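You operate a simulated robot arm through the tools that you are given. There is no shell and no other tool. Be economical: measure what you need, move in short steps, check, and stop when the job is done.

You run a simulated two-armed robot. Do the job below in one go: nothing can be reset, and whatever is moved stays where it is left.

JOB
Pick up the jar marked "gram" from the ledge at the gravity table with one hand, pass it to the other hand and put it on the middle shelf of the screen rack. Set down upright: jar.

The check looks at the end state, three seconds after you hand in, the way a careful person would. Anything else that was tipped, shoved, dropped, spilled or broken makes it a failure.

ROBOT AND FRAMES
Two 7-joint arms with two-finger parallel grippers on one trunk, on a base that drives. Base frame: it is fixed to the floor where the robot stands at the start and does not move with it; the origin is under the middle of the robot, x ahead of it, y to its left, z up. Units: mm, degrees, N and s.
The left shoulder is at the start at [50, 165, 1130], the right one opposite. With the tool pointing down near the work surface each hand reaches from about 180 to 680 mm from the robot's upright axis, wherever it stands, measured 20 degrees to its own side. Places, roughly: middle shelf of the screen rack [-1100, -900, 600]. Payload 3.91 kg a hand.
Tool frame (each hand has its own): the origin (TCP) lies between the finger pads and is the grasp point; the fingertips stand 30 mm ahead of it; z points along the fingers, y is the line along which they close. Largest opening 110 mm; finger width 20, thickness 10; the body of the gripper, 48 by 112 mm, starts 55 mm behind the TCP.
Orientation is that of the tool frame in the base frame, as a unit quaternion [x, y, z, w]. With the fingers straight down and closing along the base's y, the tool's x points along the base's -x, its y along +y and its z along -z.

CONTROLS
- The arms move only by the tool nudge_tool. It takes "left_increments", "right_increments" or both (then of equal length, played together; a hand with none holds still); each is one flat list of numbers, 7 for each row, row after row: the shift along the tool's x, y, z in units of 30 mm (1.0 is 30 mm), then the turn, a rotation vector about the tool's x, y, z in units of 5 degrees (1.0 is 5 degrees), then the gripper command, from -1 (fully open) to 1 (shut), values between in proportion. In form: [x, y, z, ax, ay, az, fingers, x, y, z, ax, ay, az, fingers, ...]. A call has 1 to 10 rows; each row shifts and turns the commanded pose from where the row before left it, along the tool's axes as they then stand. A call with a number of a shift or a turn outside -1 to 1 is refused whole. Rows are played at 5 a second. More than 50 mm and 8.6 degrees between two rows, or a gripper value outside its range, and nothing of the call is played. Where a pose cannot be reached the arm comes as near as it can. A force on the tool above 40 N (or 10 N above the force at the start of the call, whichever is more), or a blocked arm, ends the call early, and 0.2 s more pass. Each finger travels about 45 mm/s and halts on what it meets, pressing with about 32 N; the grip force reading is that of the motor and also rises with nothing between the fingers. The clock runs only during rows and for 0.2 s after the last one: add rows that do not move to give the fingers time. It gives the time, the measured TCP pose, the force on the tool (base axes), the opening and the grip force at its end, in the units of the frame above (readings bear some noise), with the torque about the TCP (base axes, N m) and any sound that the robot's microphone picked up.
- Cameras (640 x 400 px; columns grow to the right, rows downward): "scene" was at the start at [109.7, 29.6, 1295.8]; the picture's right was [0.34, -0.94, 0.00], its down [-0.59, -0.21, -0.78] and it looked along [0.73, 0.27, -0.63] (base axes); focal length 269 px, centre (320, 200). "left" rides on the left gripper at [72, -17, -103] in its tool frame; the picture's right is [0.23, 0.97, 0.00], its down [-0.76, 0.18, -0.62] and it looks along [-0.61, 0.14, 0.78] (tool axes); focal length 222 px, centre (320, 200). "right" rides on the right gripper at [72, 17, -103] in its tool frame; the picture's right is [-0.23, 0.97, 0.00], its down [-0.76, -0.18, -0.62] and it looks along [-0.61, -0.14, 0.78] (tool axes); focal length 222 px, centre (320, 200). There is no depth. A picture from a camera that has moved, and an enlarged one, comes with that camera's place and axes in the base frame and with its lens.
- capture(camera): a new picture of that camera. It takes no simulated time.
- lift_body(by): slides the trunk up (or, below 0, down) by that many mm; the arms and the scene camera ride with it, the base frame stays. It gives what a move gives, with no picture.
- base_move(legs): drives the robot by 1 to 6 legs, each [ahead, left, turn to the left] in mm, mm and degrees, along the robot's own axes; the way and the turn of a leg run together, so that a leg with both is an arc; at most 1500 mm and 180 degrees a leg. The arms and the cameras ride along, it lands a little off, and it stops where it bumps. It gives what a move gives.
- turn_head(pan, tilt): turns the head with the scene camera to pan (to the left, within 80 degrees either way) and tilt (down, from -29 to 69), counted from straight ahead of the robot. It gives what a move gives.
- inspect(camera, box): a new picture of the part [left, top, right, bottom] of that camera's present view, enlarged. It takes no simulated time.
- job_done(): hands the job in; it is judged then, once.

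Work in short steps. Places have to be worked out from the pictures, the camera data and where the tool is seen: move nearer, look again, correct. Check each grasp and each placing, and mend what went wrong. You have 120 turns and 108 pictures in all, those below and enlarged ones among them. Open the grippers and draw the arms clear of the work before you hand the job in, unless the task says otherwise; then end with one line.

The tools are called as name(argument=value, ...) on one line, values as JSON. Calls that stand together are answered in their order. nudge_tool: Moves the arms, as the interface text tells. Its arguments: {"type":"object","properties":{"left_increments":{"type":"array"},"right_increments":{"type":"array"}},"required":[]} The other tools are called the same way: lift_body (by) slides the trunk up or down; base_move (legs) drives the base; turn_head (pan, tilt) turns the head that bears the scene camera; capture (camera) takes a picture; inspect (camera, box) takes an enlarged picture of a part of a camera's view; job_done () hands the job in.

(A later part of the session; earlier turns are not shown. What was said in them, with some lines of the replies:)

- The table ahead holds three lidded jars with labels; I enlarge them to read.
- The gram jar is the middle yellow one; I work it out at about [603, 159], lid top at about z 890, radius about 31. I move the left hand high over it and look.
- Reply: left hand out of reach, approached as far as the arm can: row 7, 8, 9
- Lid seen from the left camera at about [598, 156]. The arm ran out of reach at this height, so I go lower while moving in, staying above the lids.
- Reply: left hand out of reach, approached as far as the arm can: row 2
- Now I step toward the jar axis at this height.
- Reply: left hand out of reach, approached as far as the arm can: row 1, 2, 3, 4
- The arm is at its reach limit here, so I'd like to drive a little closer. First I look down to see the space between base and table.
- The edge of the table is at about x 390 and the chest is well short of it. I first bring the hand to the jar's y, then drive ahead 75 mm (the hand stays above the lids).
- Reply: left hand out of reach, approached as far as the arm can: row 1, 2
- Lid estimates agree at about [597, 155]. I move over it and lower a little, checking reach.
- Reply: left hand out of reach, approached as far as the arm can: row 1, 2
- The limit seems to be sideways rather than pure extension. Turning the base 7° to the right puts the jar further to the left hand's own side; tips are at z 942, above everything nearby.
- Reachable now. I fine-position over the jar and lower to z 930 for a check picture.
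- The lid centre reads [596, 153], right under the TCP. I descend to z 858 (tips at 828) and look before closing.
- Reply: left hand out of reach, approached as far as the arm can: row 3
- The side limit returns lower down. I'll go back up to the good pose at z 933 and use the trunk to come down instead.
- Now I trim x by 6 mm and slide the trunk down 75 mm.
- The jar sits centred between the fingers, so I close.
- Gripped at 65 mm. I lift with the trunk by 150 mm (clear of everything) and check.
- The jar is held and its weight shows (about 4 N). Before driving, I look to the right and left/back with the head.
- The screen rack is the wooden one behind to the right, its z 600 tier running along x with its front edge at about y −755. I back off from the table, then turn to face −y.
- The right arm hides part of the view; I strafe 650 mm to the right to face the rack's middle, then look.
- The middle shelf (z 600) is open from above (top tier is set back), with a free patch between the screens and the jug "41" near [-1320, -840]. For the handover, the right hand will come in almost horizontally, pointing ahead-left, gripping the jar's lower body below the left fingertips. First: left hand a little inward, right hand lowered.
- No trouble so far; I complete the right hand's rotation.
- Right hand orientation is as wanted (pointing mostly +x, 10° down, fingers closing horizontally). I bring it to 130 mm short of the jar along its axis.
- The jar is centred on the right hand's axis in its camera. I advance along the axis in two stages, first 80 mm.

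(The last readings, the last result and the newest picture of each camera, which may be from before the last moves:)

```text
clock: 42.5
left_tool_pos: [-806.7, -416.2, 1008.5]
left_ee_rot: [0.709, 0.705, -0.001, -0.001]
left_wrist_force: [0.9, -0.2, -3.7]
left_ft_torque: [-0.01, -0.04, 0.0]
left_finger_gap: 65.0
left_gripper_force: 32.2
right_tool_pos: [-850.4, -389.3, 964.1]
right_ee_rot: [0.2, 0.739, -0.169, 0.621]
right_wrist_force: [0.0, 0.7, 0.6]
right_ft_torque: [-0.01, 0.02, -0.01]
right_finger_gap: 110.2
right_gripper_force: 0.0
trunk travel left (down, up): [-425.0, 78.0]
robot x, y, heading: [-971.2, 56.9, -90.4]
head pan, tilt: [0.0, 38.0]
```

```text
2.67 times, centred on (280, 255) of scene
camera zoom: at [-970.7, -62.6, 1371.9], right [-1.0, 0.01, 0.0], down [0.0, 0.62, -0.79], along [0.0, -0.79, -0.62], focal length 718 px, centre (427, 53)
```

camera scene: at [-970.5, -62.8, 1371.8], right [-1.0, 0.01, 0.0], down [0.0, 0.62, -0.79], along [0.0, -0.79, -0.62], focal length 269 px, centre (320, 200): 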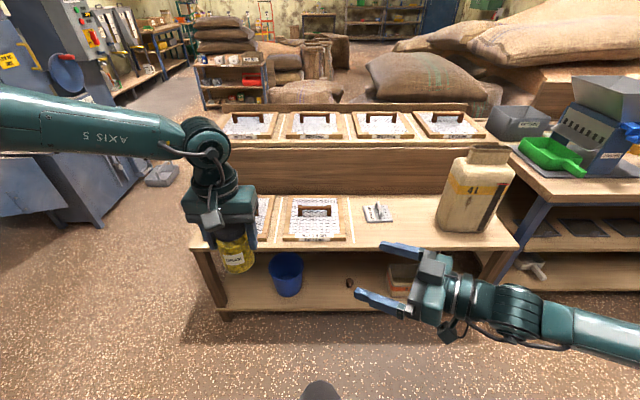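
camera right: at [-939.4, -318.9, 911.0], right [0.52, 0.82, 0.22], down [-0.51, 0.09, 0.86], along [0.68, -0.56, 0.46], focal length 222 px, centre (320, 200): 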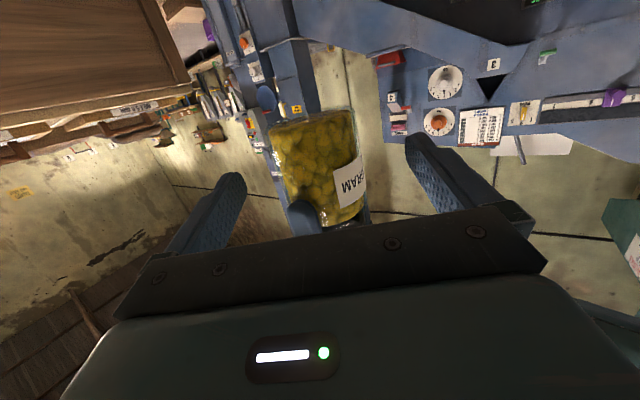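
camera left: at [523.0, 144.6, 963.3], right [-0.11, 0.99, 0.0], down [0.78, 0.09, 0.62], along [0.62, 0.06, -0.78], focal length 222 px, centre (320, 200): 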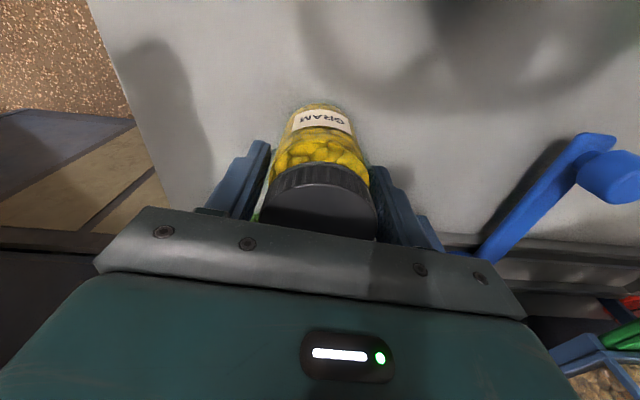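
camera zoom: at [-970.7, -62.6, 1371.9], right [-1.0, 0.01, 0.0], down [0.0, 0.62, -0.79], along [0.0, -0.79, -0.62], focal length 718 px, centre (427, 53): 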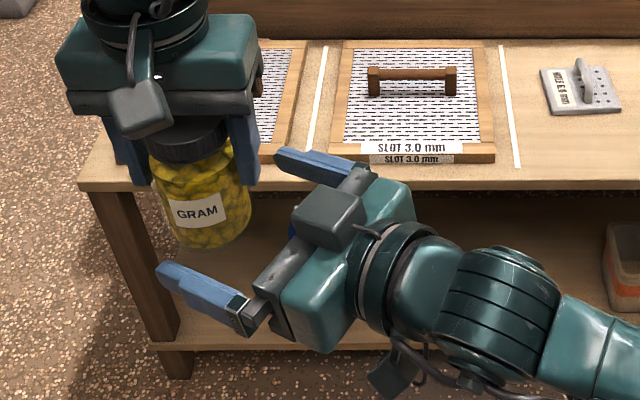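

Aligned and below the left fingertips. I advance the last 50 mm.

nudge_tool(right_increments=[0, -0.03, 0.85, 0, 0, 0, -1, 0, -0.03, 0.8, 0, 0, 0, -1, 0, 0, 0, 0, 0, 0, -1])

capture(camera="right")

inspect(camera="scene", box=[160, 180, 400, 330])

```text
clock: 43.3
left_tool_pos: [-808.0, -416.5, 1008.6]
left_ee_rot: [0.709, 0.705, -0.001, -0.001]
left_wrist_force: [-0.4, 0.3, -3.7]
left_ft_torque: [0.04, -0.04, -0.03]
left_finger_gap: 65.1
left_gripper_force: 32.2
right_tool_pos: [-807.8, -416.7, 956.1]
right_ee_rot: [0.199, 0.739, -0.168, 0.621]
right_wrist_force: [0.2, 0.2, 0.1]
right_ft_torque: [0.03, 0.02, 0.0]
right_finger_gap: 110.1
right_gripper_force: 0.0
trunk travel left (down, up): [-425.0, 78.0]
robot x, y, heading: [-969.7, 53.9, -90.4]
head pan, tilt: [0.0, 38.0]
```

```text
76 pictures are left
camera right: at [-897.5, -344.8, 903.0], right [0.52, 0.82, 0.22], down [-0.51, 0.09, 0.86], along [0.68, -0.56, 0.46], focal length 222 px, centre (320, 200)
```

right: 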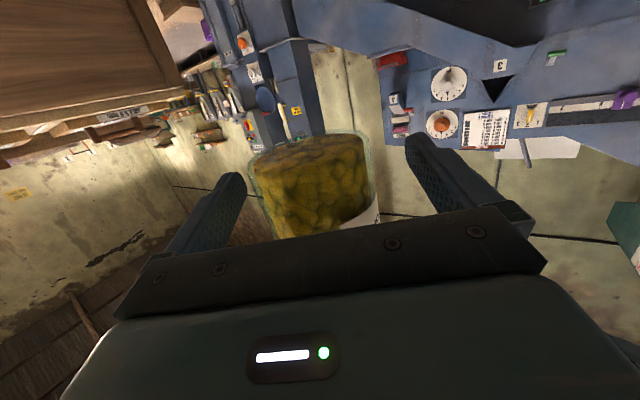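

```text
2.67 times, centred on (280, 255) of scene
camera zoom: at [-970.6, -62.7, 1371.9], right [-1.0, 0.01, 0.0], down [0.0, 0.62, -0.79], along [0.0, -0.79, -0.62], focal length 718 px, centre (427, 53)
```

zoom: 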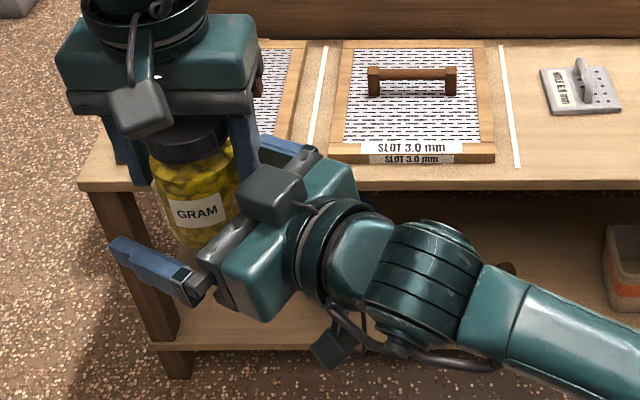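

Both grippers are clear of each other and the jar is between the right fingers. I close the right hand.

nudge_tool(right_increments=[0, 0, 0, 0, 0, 0, 1, 0, 0, 0, 0, 0, 0, 1, 0, 0, 0, 0, 0, 0, 1, 0, 0, 0, 0, 0, 0, 1, 0, 0, 0, 0, 0, 0, 1, 0, 0, 0, 0, 0, 0, 1])

capture(camera="right")

```text
clock: 44.7
left_tool_pos: [-806.7, -416.2, 1008.2]
left_ee_rot: [0.708, 0.706, -0.002, 0.0]
left_wrist_force: [2.5, 11.8, -1.9]
left_ft_torque: [0.39, -0.04, -0.02]
left_finger_gap: 64.8
left_gripper_force: 31.8
right_tool_pos: [-810.0, -418.4, 955.3]
right_ee_rot: [0.201, 0.739, -0.169, 0.62]
right_wrist_force: [-2.3, -12.3, -1.2]
right_ft_torque: [0.26, -0.05, 0.0]
right_finger_gap: 65.1
right_gripper_force: 32.6
trunk travel left (down, up): [-425.0, 78.0]
robot x, y, heading: [-970.8, 53.1, -90.1]
head pan, tilt: [0.0, 38.0]
```

```text
74 pictures are left
camera right: at [-898.3, -345.5, 902.9], right [0.53, 0.82, 0.22], down [-0.51, 0.09, 0.86], along [0.68, -0.57, 0.46], focal length 222 px, centre (320, 200)
```

right: 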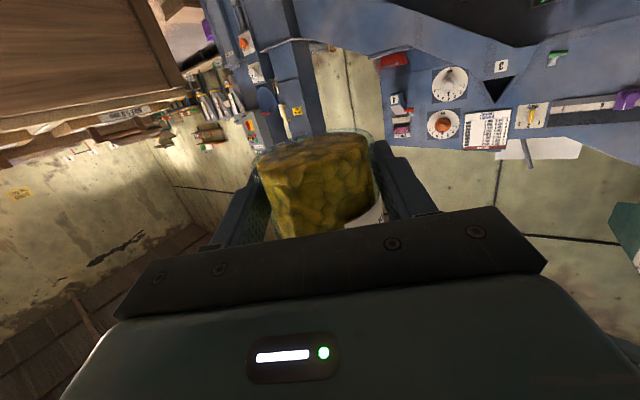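

Gripped at 65 mm, with about 12 N sideways squeeze between the hands; I relieve it by 2 mm on the right hand before opening the left.

nudge_tool(right_increments=[0, -0.07, 0, 0, 0, 0, 1, 0, 0, 0, 0, 0, 0, 1])

```text
clock: 45.3
left_tool_pos: [-807.2, -416.7, 1008.6]
left_ee_rot: [0.709, 0.706, -0.002, -0.001]
left_wrist_force: [4.0, 5.4, -5.9]
left_ft_torque: [0.55, -0.63, 0.74]
left_finger_gap: 64.8
left_gripper_force: 32.3
right_tool_pos: [-808.2, -418.4, 955.4]
right_ee_rot: [0.199, 0.739, -0.169, 0.622]
right_wrist_force: [-3.2, -4.7, 1.2]
right_ft_torque: [-0.28, 0.44, -0.74]
right_finger_gap: 65.1
right_gripper_force: 31.6
trunk travel left (down, up): [-425.0, 78.0]
robot x, y, heading: [-965.2, 51.7, -90.4]
head pan, tilt: [0.0, 38.0]
```

Squeeze is down to about 6 N. I open the left hand.

nudge_tool(left_increments=[0, 0, 0, 0, 0, 0, 0.4, 0, 0, 0, 0, 0, 0, -0.2, 0, 0, 0, 0, 0, 0, -1, 0, 0, 0, 0, 0, 0, -1, 0, 0, 0, 0, 0, 0, -1], right_increments=[0, 0, 0, 0, 0, 0, 1, 0, 0, 0, 0, 0, 0, 1, 0, 0, 0, 0, 0, 0, 1, 0, 0, 0, 0, 0, 0, 1, 0, 0, 0, 0, 0, 0, 1])

inspect(camera="scene", box=[160, 180, 400, 330])

```text
clock: 46.5
left_tool_pos: [-804.7, -418.0, 1009.3]
left_ee_rot: [0.707, 0.707, -0.002, 0.003]
left_wrist_force: [26.8, -13.2, 6.2]
left_ft_torque: [-0.22, -0.26, 0.48]
left_finger_gap: 96.4
left_gripper_force: 0.1
right_tool_pos: [-810.0, -420.3, 952.5]
right_ee_rot: [0.202, 0.74, -0.169, 0.62]
right_wrist_force: [-27.1, 11.2, -6.7]
right_ft_torque: [-0.45, -1.25, -0.32]
right_finger_gap: 65.2
right_gripper_force: 31.9
trunk travel left (down, up): [-425.0, 78.0]
robot x, y, heading: [-970.2, 52.6, -90.4]
head pan, tilt: [0.0, 38.0]
```

```text
2.67 times, centred on (280, 255) of scene
camera zoom: at [-970.5, -62.7, 1371.9], right [-1.0, 0.01, 0.0], down [0.0, 0.62, -0.79], along [0.0, -0.79, -0.62], focal length 718 px, centre (427, 53)
```

zoom: 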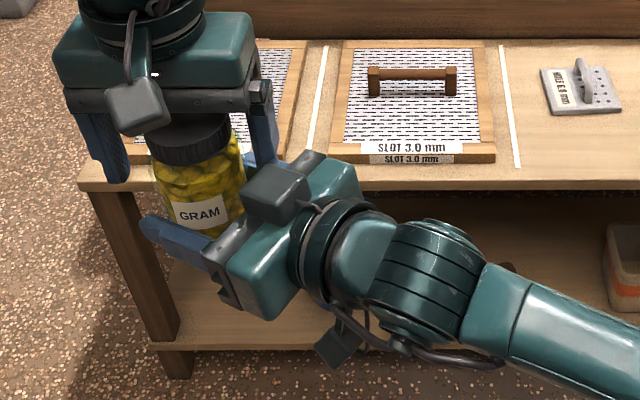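

The left's finger touched the right palm while opening (27 N). I narrow the left opening to about 80 mm to release that.

nudge_tool(left_increments=[0, 0, 0, 0, 0, 0, -0.42, 0, 0, 0, 0, 0, 0, -0.42], right_increments=[0, 0, 0, 0, 0, 0, 1, 0, 0, 0, 0, 0, 0, 1])

capture(camera="left")

```text
clock: 47.1
left_tool_pos: [-810.3, -416.1, 1010.1]
left_ee_rot: [0.71, 0.704, -0.005, -0.002]
left_wrist_force: [-4.0, -10.8, 9.6]
left_ft_torque: [-0.01, 0.5, 0.6]
left_finger_gap: 79.6
left_gripper_force: 1.8
right_tool_pos: [-807.9, -416.8, 955.8]
right_ee_rot: [0.198, 0.74, -0.166, 0.621]
right_wrist_force: [3.1, 10.3, -10.1]
right_ft_torque: [-0.63, -0.32, -0.57]
right_finger_gap: 65.3
right_gripper_force: 31.9
trunk travel left (down, up): [-425.0, 78.0]
robot x, y, heading: [-968.9, 52.6, -90.1]
head pan, tilt: [0.0, 38.0]
```

```text
72 pictures are left
camera left: at [-825.0, -344.1, 1114.0], right [0.98, 0.22, -0.01], down [0.18, -0.76, 0.63], along [0.13, -0.61, -0.78], focal length 222 px, centre (320, 200)
```

left: 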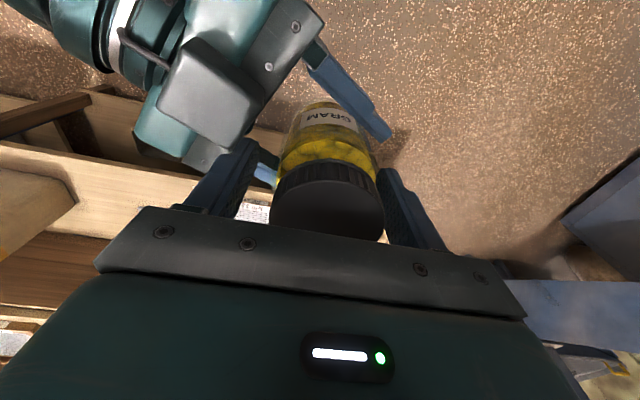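

A light contact remains on the +x side of the jar; I shift the left hand 4 mm that way and ease it up.

nudge_tool(left_increments=[0, 0.15, 0, 0, 0, 0, -0.42, 0, 0, -0.2, 0, 0, 0, -0.42, 0, 0, -0.2, 0, 0, 0, -0.42])

capture(camera="left")

```text
clock: 47.9
left_tool_pos: [-802.4, -415.5, 1020.1]
left_ee_rot: [0.71, 0.705, -0.001, 0.0]
left_wrist_force: [0.1, 0.2, -0.8]
left_ft_torque: [0.01, 0.02, 0.01]
left_finger_gap: 77.7
left_gripper_force: 0.1
right_tool_pos: [-810.3, -419.2, 955.6]
right_ee_rot: [0.199, 0.738, -0.168, 0.622]
right_wrist_force: [-0.9, 0.2, -4.5]
right_ft_torque: [0.01, -0.02, 0.02]
right_finger_gap: 65.0
right_gripper_force: 32.5
trunk travel left (down, up): [-425.0, 78.0]
robot x, y, heading: [-969.0, 54.9, -90.3]
head pan, tilt: [0.0, 38.0]
```

```text
71 pictures are left
camera left: at [-818.6, -344.0, 1124.4], right [0.98, 0.22, 0.0], down [0.17, -0.76, 0.62], along [0.14, -0.61, -0.78], focal length 222 px, centre (320, 200)
```

left: 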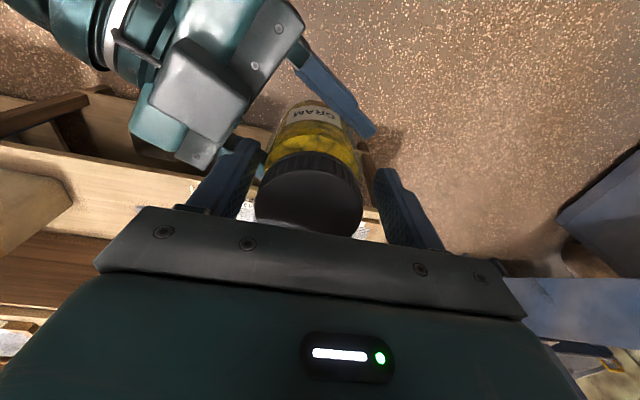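

The right hand now carries the jar alone (4.5 N) and the left is free. I raise the left hand clear and move it away to the left.

nudge_tool(left_increments=[0, -0.08, -0.4, 0, 0, 0, -0.42, 0, 0, -0.8, 0, 0, 0, -0.42, 0, 0, -0.8, 0, 0, 0, -0.42, 0, 0, -0.8, 0, 0, 0, -0.42, 0.5, 0.7, -0.3, 0, 0, 0, -0.42, 0.6, 0.9, 0, 0, 0, 0, -0.42, 0.6, 0.9, 0, 0, 0, 0, -0.42, 0.6, 0.9, 0, 0, 0, 0, -0.42])

capture(camera="scene")

```text
clock: 49.7
left_tool_pos: [-700.0, -345.1, 1113.4]
left_ee_rot: [0.709, 0.706, -0.002, 0.001]
left_wrist_force: [0.0, 0.6, -0.4]
left_ft_torque: [0.0, -0.01, 0.01]
left_finger_gap: 77.8
left_gripper_force: 0.1
right_tool_pos: [-808.4, -418.9, 955.1]
right_ee_rot: [0.199, 0.739, -0.168, 0.621]
right_wrist_force: [0.6, 0.6, -2.7]
right_ft_torque: [-0.01, 0.04, 0.01]
right_finger_gap: 65.0
right_gripper_force: 32.6
trunk travel left (down, up): [-425.0, 78.0]
robot x, y, heading: [-967.4, 53.0, -90.4]
head pan, tilt: [0.0, 38.0]
```

```text
70 pictures are left
camera scene: at [-969.8, -62.3, 1371.9], right [-1.0, 0.01, 0.0], down [0.0, 0.62, -0.79], along [0.0, -0.79, -0.62], focal length 269 px, centre (320, 200)
```

scene: 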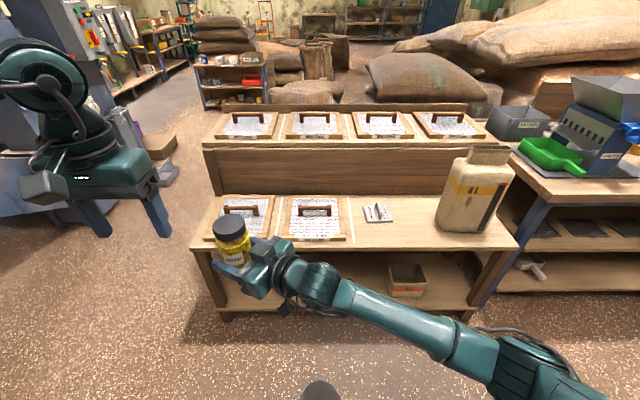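

Handover done and the jar is upright in the right hand. Now I move the right hand back to its own side at this orientation, then begin yawing it so it points straight ahead.

nudge_tool(right_increments=[0.129, -0.697, -0.739, 0, 0, 0, 1, 0.129, -0.697, -0.739, 0, 0, 0, 1, 0.129, -0.697, -0.739, 0, 0, 0, 1, 0.129, -0.697, -0.739, 0, 0, 0, 1, 0.129, -0.697, -0.739, 0, 0, 0, 1, 0.129, -0.697, -0.739, 0, 0, 0, 1])

nudge_tool(right_increments=[0.033, -0.265, -0.19, 0.985, 0, 0.17, 1, 0.029, -0.281, -0.167, 0.985, 0, 0.17, 1, 0.024, -0.295, -0.142, 0.985, 0, 0.17, 1, 0.02, -0.306, -0.116, 0.985, 0, 0.17, 1, 0.015, -0.315, -0.09, 0.985, 0, 0.17, 1, 0.011, -0.322, -0.062, 0.985, 0, 0.17, 1])

capture(camera="scene")

```text
clock: 51.1
left_tool_pos: [-701.4, -345.9, 1113.4]
left_ee_rot: [0.709, 0.705, -0.002, 0.0]
left_wrist_force: [0.7, -0.1, -0.4]
left_ft_torque: [0.0, 0.0, -0.01]
left_finger_gap: 77.9
left_gripper_force: 0.0
right_tool_pos: [-989.9, -460.8, 955.8]
right_ee_rot: [0.2, 0.738, -0.168, 0.622]
right_wrist_force: [-0.1, -0.2, -4.3]
right_ft_torque: [0.0, 0.02, -0.05]
right_finger_gap: 65.0
right_gripper_force: 31.9
trunk travel left (down, up): [-425.0, 78.0]
robot x, y, heading: [-967.4, 49.1, -90.2]
head pan, tilt: [0.0, 38.0]
```

```text
clock: 52.5
left_tool_pos: [-701.0, -346.2, 1113.1]
left_ee_rot: [0.708, 0.706, -0.001, -0.001]
left_wrist_force: [-0.1, -0.1, 0.6]
left_ft_torque: [-0.04, 0.03, 0.0]
left_finger_gap: 77.8
left_gripper_force: 0.0
right_tool_pos: [-1045.3, -484.5, 955.0]
right_ee_rot: [0.384, 0.663, -0.322, 0.557]
right_wrist_force: [-0.4, 0.5, -3.5]
right_ft_torque: [0.02, 0.01, -0.01]
right_finger_gap: 65.2
right_gripper_force: 31.6
trunk travel left (down, up): [-425.0, 78.0]
robot x, y, heading: [-968.8, 54.5, -90.3]
head pan, tilt: [0.0, 38.0]
```

```text
69 pictures are left
camera scene: at [-970.4, -62.7, 1371.9], right [-1.0, 0.01, 0.0], down [0.0, 0.62, -0.79], along [0.0, -0.79, -0.62], focal length 269 px, centre (320, 200)
```

scene: 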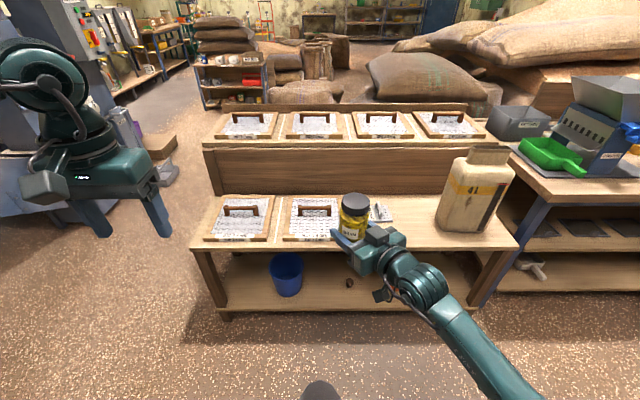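

Smooth so far. I finish the yaw.

nudge_tool(right_increments=[0.006, -0.326, -0.034, 0.985, 0, 0.17, 1, 0, -0.328, -0.006, 0.985, 0, 0.17, 1, -0.004, -0.328, 0.022, 0.985, 0, 0.17, 1, -0.009, -0.324, 0.05, 0.985, 0, 0.17, 1, -0.013, -0.318, 0.078, 0.985, 0, 0.17, 1, -0.018, -0.311, 0.105, 0.985, 0, 0.17, 1])

capture(camera="scene")

```text
clock: 53.9
left_tool_pos: [-701.3, -346.9, 1114.7]
left_ee_rot: [0.709, 0.706, -0.002, 0.0]
left_wrist_force: [0.9, -0.1, 0.6]
left_ft_torque: [0.02, 0.03, -0.01]
left_finger_gap: 78.0
left_gripper_force: 0.2
right_tool_pos: [-1166.4, -527.0, 955.8]
right_ee_rot: [0.474, 0.606, -0.383, 0.512]
right_wrist_force: [-0.6, 0.8, -3.2]
right_ft_torque: [-0.04, 0.03, 0.0]
right_finger_gap: 65.1
right_gripper_force: 32.5
right hand out of reach, approached as far as the arm can: row 1, 2, 3, 4, 5, 6
trunk travel left (down, up): [-425.0, 78.0]
robot x, y, heading: [-969.0, 49.8, -90.4]
head pan, tilt: [0.0, 38.0]
```

```text
68 pictures are left
camera scene: at [-970.1, -62.7, 1371.8], right [-1.0, 0.01, 0.0], down [0.0, 0.62, -0.79], along [0.0, -0.79, -0.62], focal length 269 px, centre (320, 200)
```

scene: 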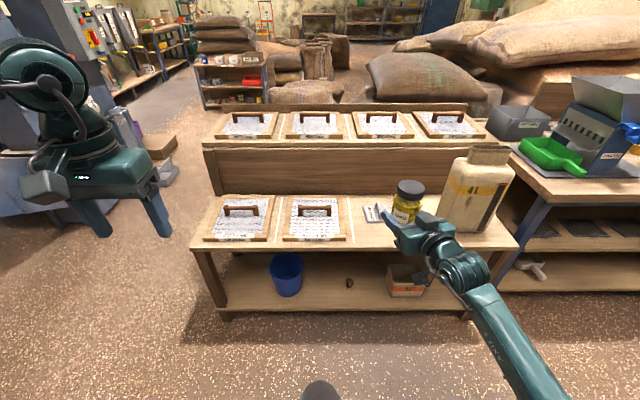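

The arm settled at 15° yaw, 10° pitch, rel. position good (a useful placing pose). I retract the left hand somewhat and drive toward the free spot: jar to about [-1330, -800] still at height.

nudge_tool(left_increments=[0.9, 0, 0, 0, 0, 0, -0.42, 0.9, 0, 0, 0, 0, 0, -0.42, 0.9, 0, 0, 0, 0, 0, -0.42])

base_move(legs=[[0, -164, 0], [275, 0, 0]])

turn_head(pan=-18, tilt=48)

capture(camera="scene")

```text
clock: 54.7
left_tool_pos: [-700.4, -265.0, 1114.1]
left_ee_rot: [0.709, 0.705, -0.003, 0.0]
left_wrist_force: [-0.4, -0.8, -0.5]
left_ft_torque: [0.0, 0.04, 0.03]
left_finger_gap: 78.1
left_gripper_force: 0.0
right_tool_pos: [-1166.4, -527.2, 957.3]
right_ee_rot: [0.474, 0.605, -0.383, 0.512]
right_wrist_force: [0.5, -0.2, -3.8]
right_ft_torque: [0.03, 0.03, 0.03]
right_finger_gap: 65.0
right_gripper_force: 31.7
trunk travel left (down, up): [-425.0, 78.0]
robot x, y, heading: [-971.5, 54.0, -90.4]
head pan, tilt: [0.0, 38.0]
```

```text
clock: 57.7
left_tool_pos: [-869.2, -543.7, 1113.2]
left_ee_rot: [0.709, 0.705, -0.001, 0.0]
left_wrist_force: [-0.4, -0.5, 0.4]
left_ft_torque: [-0.02, -0.04, 0.01]
left_finger_gap: 78.2
left_gripper_force: 0.1
right_tool_pos: [-1334.8, -805.0, 957.0]
right_ee_rot: [0.473, 0.605, -0.383, 0.513]
right_wrist_force: [0.3, -0.9, -3.6]
right_ft_torque: [0.0, 0.0, 0.03]
right_finger_gap: 65.1
right_gripper_force: 31.8
trunk travel left (down, up): [-425.0, 78.0]
robot x, y, heading: [-1139.6, -223.1, -90.6]
head pan, tilt: [0.0, 38.0]
```

```text
clock: 58.5
left_tool_pos: [-869.3, -543.8, 1114.1]
left_ee_rot: [0.709, 0.705, -0.001, 0.0]
left_wrist_force: [0.4, 0.6, -0.4]
left_ft_torque: [0.0, -0.01, -0.01]
left_finger_gap: 78.1
left_gripper_force: 0.0
right_tool_pos: [-1334.6, -803.5, 956.7]
right_ee_rot: [0.474, 0.605, -0.384, 0.512]
right_wrist_force: [-0.8, 0.1, -3.9]
right_ft_torque: [0.0, 0.0, 0.02]
right_finger_gap: 65.3
right_gripper_force: 31.5
trunk travel left (down, up): [-425.0, 78.0]
robot x, y, heading: [-1137.3, -220.4, -90.3]
head pan, tilt: [-18.0, 48.0]
```

```text
67 pictures are left
camera scene: at [-1163.1, -328.9, 1357.4], right [-0.95, 0.31, 0.0], down [0.23, 0.71, -0.67], along [-0.21, -0.64, -0.74], focal length 269 px, centre (320, 200)
```

scene: 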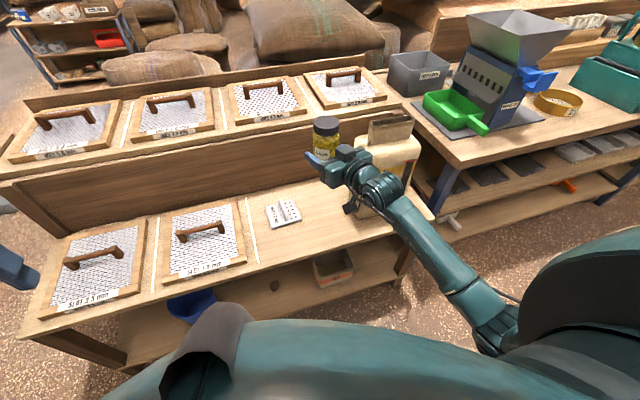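

Edge of the shelf reads y ≈ −771, plate ends at x ≈ −1284, jug begins at x ≈ −1450. I drive 37 mm ahead, then lower the trunk in steps, first 200 mm.

base_move(legs=[[37, 0, 0]])

lift_body(by=-200)

capture(camera="scene")

capture(camera="left")

```text
clock: 59.4
left_tool_pos: [-869.2, -581.2, 1113.5]
left_ee_rot: [0.709, 0.705, -0.002, 0.0]
left_wrist_force: [0.6, 0.3, 0.4]
left_ft_torque: [0.04, 0.01, 0.01]
left_finger_gap: 78.0
left_gripper_force: 0.0
right_tool_pos: [-1335.6, -842.1, 956.0]
right_ee_rot: [0.475, 0.605, -0.383, 0.511]
right_wrist_force: [-0.3, -0.5, -3.8]
right_ft_torque: [-0.03, 0.0, -0.01]
right_finger_gap: 65.5
right_gripper_force: 31.2
trunk travel left (down, up): [-425.0, 78.0]
robot x, y, heading: [-1141.0, -261.7, -90.6]
head pan, tilt: [-18.0, 48.0]
```

```text
clock: 61.5
left_tool_pos: [-870.6, -580.5, 913.7]
left_ee_rot: [0.709, 0.705, -0.002, -0.001]
left_wrist_force: [0.1, 0.0, -0.2]
left_ft_torque: [0.0, -0.02, -0.01]
left_finger_gap: 78.2
left_gripper_force: 0.0
right_tool_pos: [-1335.9, -840.2, 758.2]
right_ee_rot: [0.473, 0.604, -0.384, 0.513]
right_wrist_force: [0.6, -0.4, -4.3]
right_ft_torque: [-0.01, -0.01, 0.03]
right_finger_gap: 65.4
right_gripper_force: 31.9
trunk travel left (down, up): [-225.0, 278.0]
robot x, y, heading: [-1136.3, -260.8, -90.1]
head pan, tilt: [-18.0, 48.0]
```

```text
66 pictures are left
camera scene: at [-1163.4, -365.2, 1157.4], right [-0.95, 0.31, 0.0], down [0.23, 0.71, -0.67], along [-0.21, -0.63, -0.74], focal length 269 px, centre (320, 200)
```

scene: 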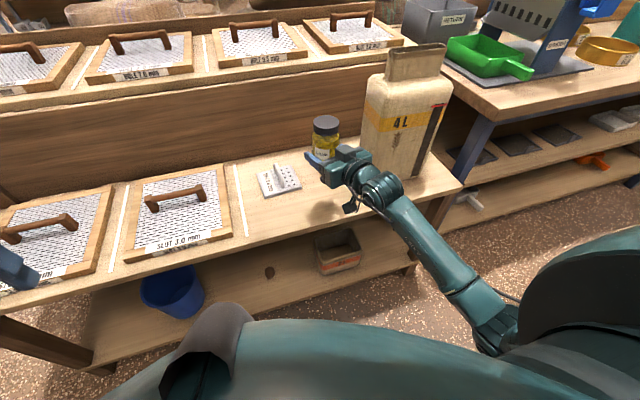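

```text
65 pictures are left
camera left: at [-885.5, -508.1, 1018.4], right [0.98, 0.22, 0.0], down [0.17, -0.76, 0.62], along [0.14, -0.61, -0.78], focal length 222 px, centre (320, 200)
```

left: 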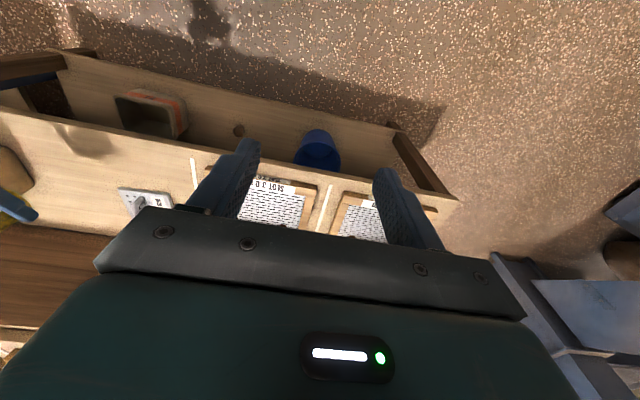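

All clear. I lower another 95 mm (jar bottom to about z 638) and look closely.

lift_body(by=-95)

inspect(camera="scene", box=[220, 100, 480, 260])

capture(camera="right")

```text
clock: 62.8
left_tool_pos: [-869.7, -580.2, 819.5]
left_ee_rot: [0.71, 0.704, -0.003, 0.001]
left_wrist_force: [0.3, -1.0, 0.3]
left_ft_torque: [0.01, 0.02, -0.01]
left_finger_gap: 78.2
left_gripper_force: 0.1
right_tool_pos: [-1335.9, -840.0, 661.9]
right_ee_rot: [0.474, 0.605, -0.384, 0.512]
right_wrist_force: [0.1, 0.7, -4.1]
right_ft_torque: [-0.02, 0.03, 0.0]
right_finger_gap: 65.4
right_gripper_force: 31.6
trunk travel left (down, up): [-130.0, 373.0]
robot x, y, heading: [-1139.6, -259.6, -90.6]
head pan, tilt: [-18.0, 48.0]
```

```text
2.46 times, centred on (350, 180) of scene
camera zoom: at [-1163.4, -365.1, 1062.4], right [-0.95, 0.31, 0.0], down [0.23, 0.71, -0.67], along [-0.21, -0.63, -0.74], focal length 662 px, centre (246, 249)
```

zoom: 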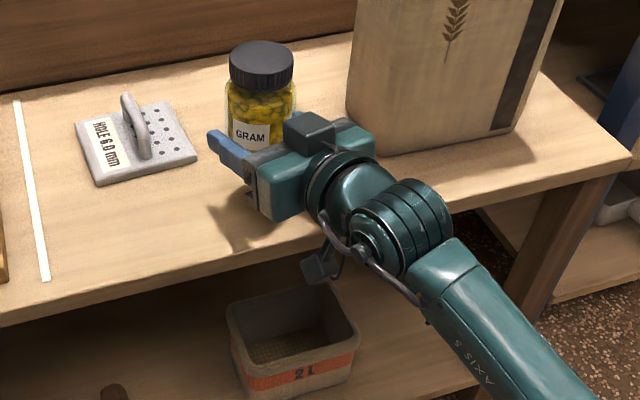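

```text
63 pictures are left
camera right: at [-1346.4, -725.5, 610.6], right [0.95, 0.21, 0.24], down [-0.31, 0.41, 0.86], along [0.08, -0.89, 0.45], focal length 222 px, centre (320, 200)
```

right: 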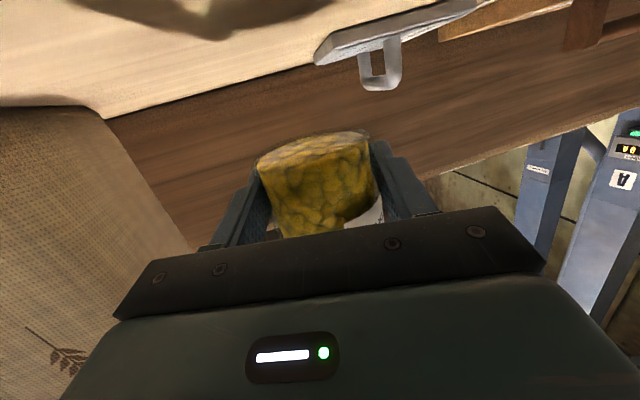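

Clear of jug and plate; camera block stays in front of the shelf edge. I level the small 1.4° roll and lower 28 mm, watching the force.

nudge_tool(right_increments=[0, 0, 0, 0, 0, -0.28, 1, 0.23, 0, 0.043, 0, 0, 0, 1, 0.23, 0, 0.043, 0, 0, 0, 1, 0.23, 0, 0.043, 0, 0, 0, 1, 0.23, 0, 0.043, 0, 0, 0, 1, 0, 0, 0, 0, 0, 0, 1])

inspect(camera="scene", box=[250, 100, 410, 200])

```text
clock: 64.2
left_tool_pos: [-868.4, -580.7, 818.9]
left_ee_rot: [0.709, 0.705, -0.002, 0.0]
left_wrist_force: [0.5, -0.6, -0.2]
left_ft_torque: [-0.01, 0.02, 0.04]
left_finger_gap: 78.0
left_gripper_force: 0.0
right_tool_pos: [-1338.4, -841.6, 633.6]
right_ee_rot: [0.465, 0.612, -0.386, 0.51]
right_wrist_force: [-0.1, 0.5, -4.1]
right_ft_torque: [-0.01, -0.01, 0.0]
right_finger_gap: 65.3
right_gripper_force: 32.1
right hand out of reach, approached as far as the arm can: row 5
trunk travel left (down, up): [-130.0, 373.0]
robot x, y, heading: [-1137.2, -258.6, -90.4]
head pan, tilt: [-18.0, 48.0]
```

```text
4.00 times, centred on (330, 150) of scene
camera zoom: at [-1163.4, -365.2, 1062.4], right [-0.95, 0.31, 0.0], down [0.23, 0.71, -0.67], along [-0.21, -0.63, -0.74], focal length 1077 px, centre (280, 400)
```

zoom: 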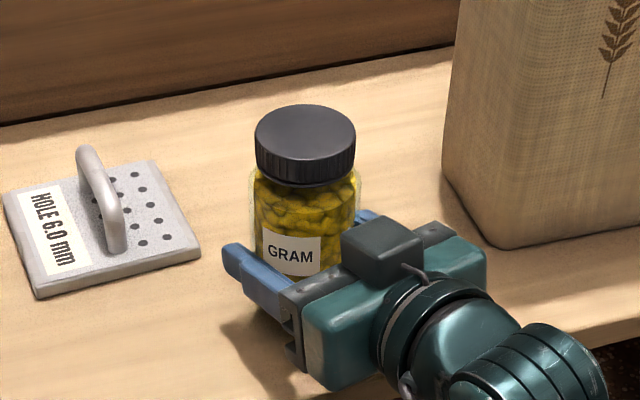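

Still hanging free (−4 N), about 9 mm to go by my estimate. I lower with the trunk in small steps.

lift_body(by=-6)

lift_body(by=-2)

```text
clock: 64.8
left_tool_pos: [-870.3, -580.3, 814.0]
left_ee_rot: [0.71, 0.704, -0.002, -0.001]
left_wrist_force: [-0.2, 0.4, 0.2]
left_ft_torque: [0.02, 0.01, 0.01]
left_finger_gap: 78.2
left_gripper_force: 0.0
right_tool_pos: [-1337.4, -842.0, 628.3]
right_ee_rot: [0.465, 0.612, -0.386, 0.51]
right_wrist_force: [-0.3, -0.2, -3.3]
right_ft_torque: [0.01, -0.01, -0.03]
right_finger_gap: 65.2
right_gripper_force: 32.1
trunk travel left (down, up): [-124.0, 379.0]
robot x, y, heading: [-1135.8, -260.4, -90.4]
head pan, tilt: [-18.0, 48.0]
```

```text
clock: 65.3
left_tool_pos: [-870.2, -579.2, 811.8]
left_ee_rot: [0.71, 0.705, -0.002, -0.002]
left_wrist_force: [-0.2, -0.6, -0.3]
left_ft_torque: [-0.02, -0.01, -0.02]
left_finger_gap: 78.0
left_gripper_force: 0.1
right_tool_pos: [-1337.5, -840.4, 626.7]
right_ee_rot: [0.465, 0.612, -0.386, 0.51]
right_wrist_force: [1.0, 0.0, -3.2]
right_ft_torque: [0.02, -0.01, 0.0]
right_finger_gap: 65.3
right_gripper_force: 31.8
trunk travel left (down, up): [-122.0, 381.0]
robot x, y, heading: [-1140.6, -259.9, -90.4]
head pan, tilt: [-18.0, 48.0]
```

No contact yet; continuing in 2 mm steps.

lift_body(by=-2)

lift_body(by=-2)

```text
clock: 65.8
left_tool_pos: [-869.2, -579.1, 808.9]
left_ee_rot: [0.71, 0.705, -0.003, -0.001]
left_wrist_force: [-0.9, -0.3, -0.5]
left_ft_torque: [-0.04, 0.01, 0.01]
left_finger_gap: 78.0
left_gripper_force: 0.0
right_tool_pos: [-1337.6, -840.9, 625.0]
right_ee_rot: [0.466, 0.611, -0.387, 0.509]
right_wrist_force: [0.4, -0.5, -4.1]
right_ft_torque: [-0.03, -0.02, 0.0]
right_finger_gap: 65.5
right_gripper_force: 31.8
trunk travel left (down, up): [-120.0, 383.0]
robot x, y, heading: [-1140.2, -263.9, -90.6]
head pan, tilt: [-18.0, 48.0]
```

```text
clock: 66.3
left_tool_pos: [-869.3, -580.7, 807.7]
left_ee_rot: [0.71, 0.704, -0.002, 0.0]
left_wrist_force: [0.0, -0.5, 0.2]
left_ft_torque: [0.03, 0.01, 0.02]
left_finger_gap: 78.0
left_gripper_force: 0.1
right_tool_pos: [-1338.4, -842.0, 622.2]
right_ee_rot: [0.466, 0.612, -0.386, 0.51]
right_wrist_force: [-0.2, 0.4, -4.4]
right_ft_torque: [0.01, 0.02, -0.01]
right_finger_gap: 65.2
right_gripper_force: 31.1
trunk travel left (down, up): [-118.0, 385.0]
robot x, y, heading: [-1135.7, -262.7, -90.5]
head pan, tilt: [-18.0, 48.0]
```

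Still free. Two more steps.

lift_body(by=-2)

lift_body(by=-2)

capture(camera="right")

```text
clock: 66.9
left_tool_pos: [-869.4, -579.8, 804.9]
left_ee_rot: [0.71, 0.704, -0.002, -0.001]
left_wrist_force: [0.3, 0.0, -0.5]
left_ft_torque: [0.02, 0.02, -0.02]
left_finger_gap: 78.2
left_gripper_force: 0.1
right_tool_pos: [-1337.6, -840.7, 620.2]
right_ee_rot: [0.466, 0.612, -0.386, 0.509]
right_wrist_force: [0.1, 0.1, -4.0]
right_ft_torque: [0.01, -0.04, 0.01]
right_finger_gap: 65.3
right_gripper_force: 32.4
trunk travel left (down, up): [-116.0, 387.0]
robot x, y, heading: [-1135.7, -261.5, -90.4]
head pan, tilt: [-18.0, 48.0]
```

```text
clock: 67.4
left_tool_pos: [-869.9, -580.2, 802.6]
left_ee_rot: [0.709, 0.705, -0.002, -0.001]
left_wrist_force: [-0.8, -0.8, -0.1]
left_ft_torque: [-0.02, -0.01, 0.0]
left_finger_gap: 78.0
left_gripper_force: 0.0
right_tool_pos: [-1338.9, -841.8, 617.8]
right_ee_rot: [0.466, 0.612, -0.386, 0.51]
right_wrist_force: [-0.6, 0.2, -2.7]
right_ft_torque: [0.03, -0.01, 0.03]
right_finger_gap: 65.0
right_gripper_force: 32.0
trunk travel left (down, up): [-114.0, 389.0]
robot x, y, heading: [-1137.0, -262.2, -90.6]
head pan, tilt: [-18.0, 48.0]
```

```text
61 pictures are left
camera right: at [-1351.4, -726.6, 566.5], right [0.95, 0.22, 0.23], down [-0.3, 0.41, 0.86], along [0.1, -0.89, 0.45], focal length 222 px, centre (320, 200)
```

right: 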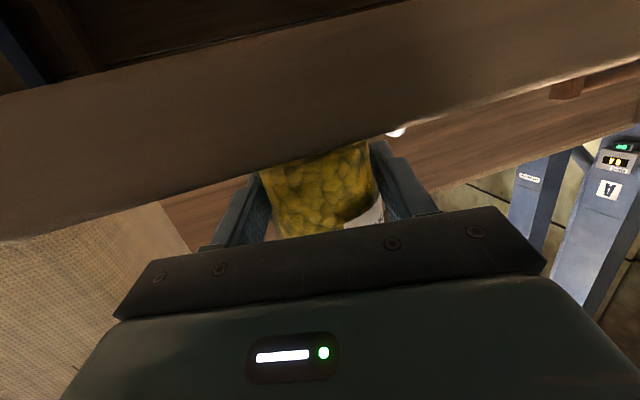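

The right camera, now looking over the shelf edge, puts the shelf top at about z 580, edge y ≈ −781: some 13 mm still to go. I lower 8 mm and then 2 mm steps.

lift_body(by=-8)

lift_body(by=-2)

inspect(camera="scene", box=[250, 80, 410, 180])

```text
clock: 68.0
left_tool_pos: [-868.6, -580.7, 794.8]
left_ee_rot: [0.709, 0.705, -0.002, -0.001]
left_wrist_force: [-1.3, 0.3, 0.3]
left_ft_torque: [-0.02, 0.0, -0.01]
left_finger_gap: 78.1
left_gripper_force: 0.0
right_tool_pos: [-1337.4, -841.0, 609.9]
right_ee_rot: [0.465, 0.611, -0.386, 0.51]
right_wrist_force: [0.3, -0.2, -3.9]
right_ft_torque: [0.02, -0.02, 0.06]
right_finger_gap: 65.2
right_gripper_force: 31.6
trunk travel left (down, up): [-106.0, 397.0]
robot x, y, heading: [-1137.1, -259.3, -90.1]
head pan, tilt: [-18.0, 48.0]
```

```text
clock: 68.5
left_tool_pos: [-869.0, -579.7, 792.8]
left_ee_rot: [0.71, 0.704, -0.001, 0.0]
left_wrist_force: [0.4, 0.7, -0.4]
left_ft_torque: [0.01, 0.0, -0.01]
left_finger_gap: 78.1
left_gripper_force: 0.1
right_tool_pos: [-1338.4, -841.5, 607.7]
right_ee_rot: [0.465, 0.612, -0.386, 0.51]
right_wrist_force: [-0.8, -0.7, -4.1]
right_ft_torque: [-0.02, 0.01, 0.0]
right_finger_gap: 65.2
right_gripper_force: 32.1
trunk travel left (down, up): [-104.0, 399.0]
robot x, y, heading: [-1135.6, -258.9, -90.6]
head pan, tilt: [-18.0, 48.0]
```

```text
4.00 times, centred on (330, 130) of scene
camera zoom: at [-1163.3, -365.2, 1036.4], right [-0.95, 0.31, 0.0], down [0.23, 0.71, -0.67], along [-0.21, -0.63, -0.74], focal length 1077 px, centre (280, 480)
```

zoom: 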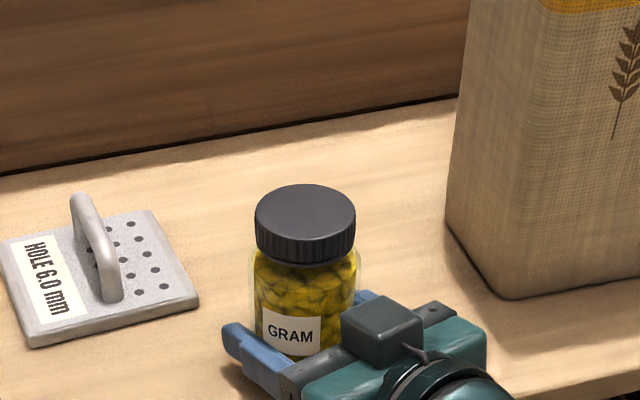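

Still free. More 2 mm steps.

lift_body(by=-2)

lift_body(by=-2)

capture(camera="right")

```text
clock: 69.0
left_tool_pos: [-869.4, -579.9, 791.9]
left_ee_rot: [0.71, 0.705, -0.003, -0.001]
left_wrist_force: [-0.7, 0.3, 0.2]
left_ft_torque: [0.0, -0.02, 0.01]
left_finger_gap: 78.2
left_gripper_force: 0.0
right_tool_pos: [-1338.6, -840.7, 607.2]
right_ee_rot: [0.465, 0.612, -0.386, 0.511]
right_wrist_force: [-0.3, 0.1, -1.6]
right_ft_torque: [-0.04, -0.02, -0.02]
right_finger_gap: 65.3
right_gripper_force: 32.1
trunk travel left (down, up): [-102.0, 401.0]
robot x, y, heading: [-1137.6, -258.4, -90.2]
head pan, tilt: [-18.0, 48.0]
```

```text
clock: 69.5
left_tool_pos: [-868.9, -579.0, 788.8]
left_ee_rot: [0.71, 0.704, -0.002, -0.001]
left_wrist_force: [-0.6, 0.2, -1.0]
left_ft_torque: [0.0, 0.0, 0.01]
left_finger_gap: 77.9
left_gripper_force: 0.0
right_tool_pos: [-1338.0, -841.5, 606.9]
right_ee_rot: [0.464, 0.611, -0.387, 0.511]
right_wrist_force: [0.0, 2.0, 5.4]
right_ft_torque: [-0.19, -0.01, -0.01]
right_finger_gap: 65.4
right_gripper_force: 32.1
trunk travel left (down, up): [-100.0, 403.0]
robot x, y, heading: [-1135.0, -260.5, -90.6]
head pan, tilt: [-18.0, 48.0]
```

```text
59 pictures are left
camera right: at [-1351.3, -727.0, 554.6], right [0.95, 0.22, 0.22], down [-0.3, 0.41, 0.86], along [0.1, -0.88, 0.46], focal length 222 px, centre (320, 200)
```

right: 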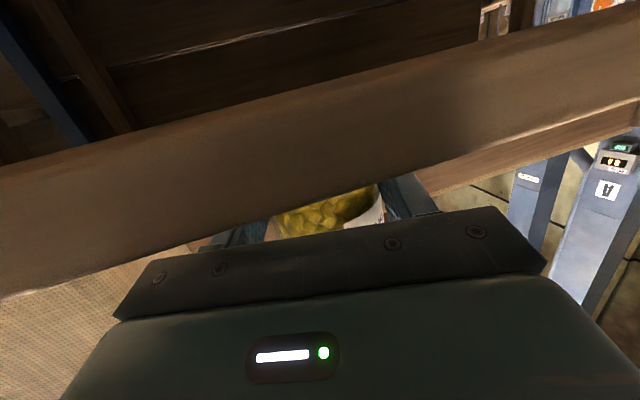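

Contact: force went from −4 to +5 N with next to no torque, so the jar bottom rests on the shelf. I open the right hand gently.

nudge_tool(right_increments=[0, 0, 0, 0, 0, 0, -0.22, 0, 0, 0, 0, 0, 0, -0.35, 0, 0, 0, 0, 0, 0, -0.6, 0, 0, 0, 0, 0, 0, -0.8, 0, 0, 0, 0, 0, 0, -0.8])

inspect(camera="scene", box=[250, 80, 410, 180])

```text
clock: 70.7
left_tool_pos: [-869.0, -580.3, 789.4]
left_ee_rot: [0.709, 0.705, -0.002, 0.0]
left_wrist_force: [-0.2, -0.5, -0.2]
left_ft_torque: [0.02, 0.03, 0.0]
left_finger_gap: 78.1
left_gripper_force: 0.0
right_tool_pos: [-1338.8, -841.5, 604.5]
right_ee_rot: [0.465, 0.612, -0.387, 0.51]
right_wrist_force: [-0.2, 0.1, 0.8]
right_ft_torque: [-0.08, -0.02, 0.02]
right_finger_gap: 99.0
right_gripper_force: 0.0
trunk travel left (down, up): [-100.0, 403.0]
robot x, y, heading: [-1134.2, -261.6, -90.4]
head pan, tilt: [-18.0, 48.0]
```

```text
4.00 times, centred on (330, 130) of scene
camera zoom: at [-1163.3, -364.9, 1032.4], right [-0.95, 0.31, 0.0], down [0.23, 0.71, -0.67], along [-0.21, -0.64, -0.74], focal length 1077 px, centre (280, 480)
```

zoom: 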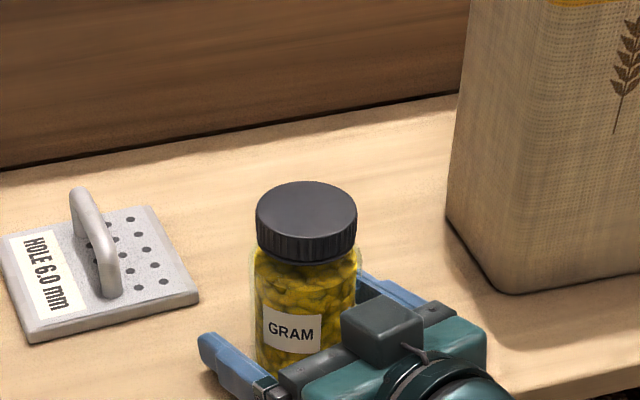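

The jar stands upright and released. I raise 4 mm so the fingers ride clear of the shelf and back off straight along the tool axis by driving (back with a slight right).

lift_body(by=4)

base_move(legs=[[-57, -15, 0]])

inspect(camera="scene", box=[230, 60, 430, 190])

```text
clock: 71.2
left_tool_pos: [-870.0, -579.2, 792.8]
left_ee_rot: [0.71, 0.704, -0.002, 0.0]
left_wrist_force: [0.3, 0.0, 0.2]
left_ft_torque: [-0.01, -0.01, -0.02]
left_finger_gap: 78.0
left_gripper_force: 0.0
right_tool_pos: [-1338.2, -841.9, 608.1]
right_ee_rot: [0.466, 0.612, -0.386, 0.509]
right_wrist_force: [-0.1, 0.4, -0.7]
right_ft_torque: [0.01, 0.01, -0.01]
right_finger_gap: 98.7
right_gripper_force: 0.0
trunk travel left (down, up): [-104.0, 399.0]
robot x, y, heading: [-1139.0, -258.0, -90.3]
head pan, tilt: [-18.0, 48.0]
```

```text
clock: 72.2
left_tool_pos: [-884.5, -524.2, 792.7]
left_ee_rot: [0.71, 0.705, -0.003, 0.0]
left_wrist_force: [-0.3, -0.6, -0.9]
left_ft_torque: [0.01, 0.01, 0.0]
left_finger_gap: 78.2
left_gripper_force: 0.1
right_tool_pos: [-1352.2, -784.2, 608.7]
right_ee_rot: [0.465, 0.612, -0.386, 0.51]
right_wrist_force: [-0.1, 0.1, -0.4]
right_ft_torque: [0.01, -0.02, -0.03]
right_finger_gap: 98.9
right_gripper_force: 0.1
trunk travel left (down, up): [-104.0, 399.0]
robot x, y, heading: [-1154.1, -205.7, -90.2]
head pan, tilt: [-18.0, 48.0]
```

```text
3.08 times, centred on (330, 125) of scene
camera zoom: at [-1177.7, -308.4, 1036.4], right [-0.95, 0.32, 0.0], down [0.23, 0.71, -0.67], along [-0.21, -0.64, -0.74], focal length 828 px, centre (289, 431)
```

zoom: 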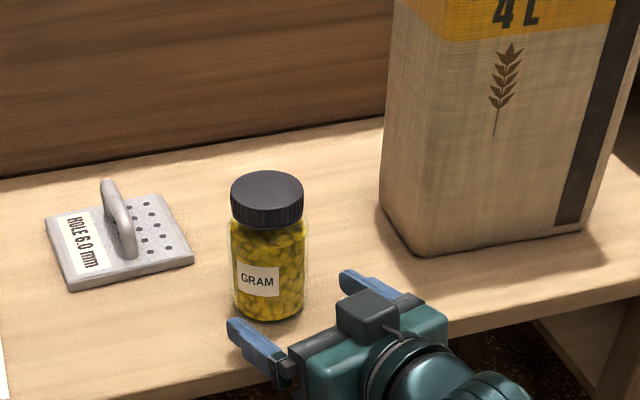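

Clear of the jar, which stands upright on the shelf. I back off further and open both grippers.

base_move(legs=[[-190, 0, 0]])

nudge_tool(left_increments=[0, 0, 0, 0, 0, 0, -1, 0, 0, 0, 0, 0, 0, -1, 0, 0, 0, 0, 0, 0, -1], right_increments=[0, 0, 0, 0, 0, 0, -1, 0, 0, 0, 0, 0, 0, -1, 0, 0, 0, 0, 0, 0, -1])

capture(camera="scene")

```text
clock: 73.8
left_tool_pos: [-883.5, -336.0, 793.8]
left_ee_rot: [0.71, 0.704, -0.002, 0.0]
left_wrist_force: [-1.1, 0.4, -0.6]
left_ft_torque: [-0.03, -0.01, -0.02]
left_finger_gap: 78.2
left_gripper_force: 0.0
right_tool_pos: [-1352.3, -596.4, 608.8]
right_ee_rot: [0.466, 0.612, -0.386, 0.509]
right_wrist_force: [-0.1, 0.2, -0.4]
right_ft_torque: [0.0, 0.0, -0.03]
right_finger_gap: 99.0
right_gripper_force: 0.1
trunk travel left (down, up): [-104.0, 399.0]
robot x, y, heading: [-1149.4, -15.4, -90.6]
head pan, tilt: [-18.0, 48.0]
```

```text
clock: 74.6
left_tool_pos: [-882.7, -335.3, 792.7]
left_ee_rot: [0.71, 0.704, -0.003, 0.0]
left_wrist_force: [-0.1, 0.0, 0.0]
left_ft_torque: [-0.01, -0.02, 0.02]
left_finger_gap: 110.2
left_gripper_force: 0.0
right_tool_pos: [-1352.3, -597.0, 608.1]
right_ee_rot: [0.466, 0.612, -0.386, 0.51]
right_wrist_force: [0.1, -0.1, -0.7]
right_ft_torque: [-0.01, -0.01, 0.0]
right_finger_gap: 109.9
right_gripper_force: 0.1
trunk travel left (down, up): [-104.0, 399.0]
robot x, y, heading: [-1151.1, -14.5, -90.4]
head pan, tilt: [-18.0, 48.0]
```

```text
56 pictures are left
camera scene: at [-1176.5, -120.2, 1036.4], right [-0.95, 0.32, 0.0], down [0.23, 0.7, -0.67], along [-0.21, -0.63, -0.74], focal length 269 px, centre (320, 200)
```

scene: 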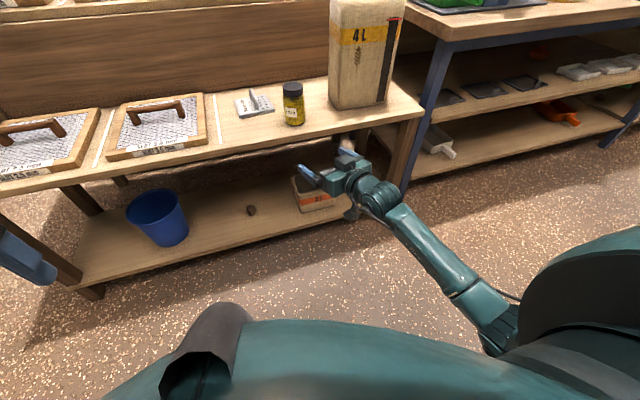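

The jar stands upright on the middle shelf, nothing else was disturbed, and both hands are open and clear, so I hand in.

job_done()

```text
The job is handed in.
```

The "gram" jar was picked up with the left hand, passed to the right hand, and set upright on the middle shelf of the screen rack. The last picture shows it standing between the "HOLE 6.0 mm" plate and the large jug, with nothing nearby moved, and both hands were open and clear at hand-in.
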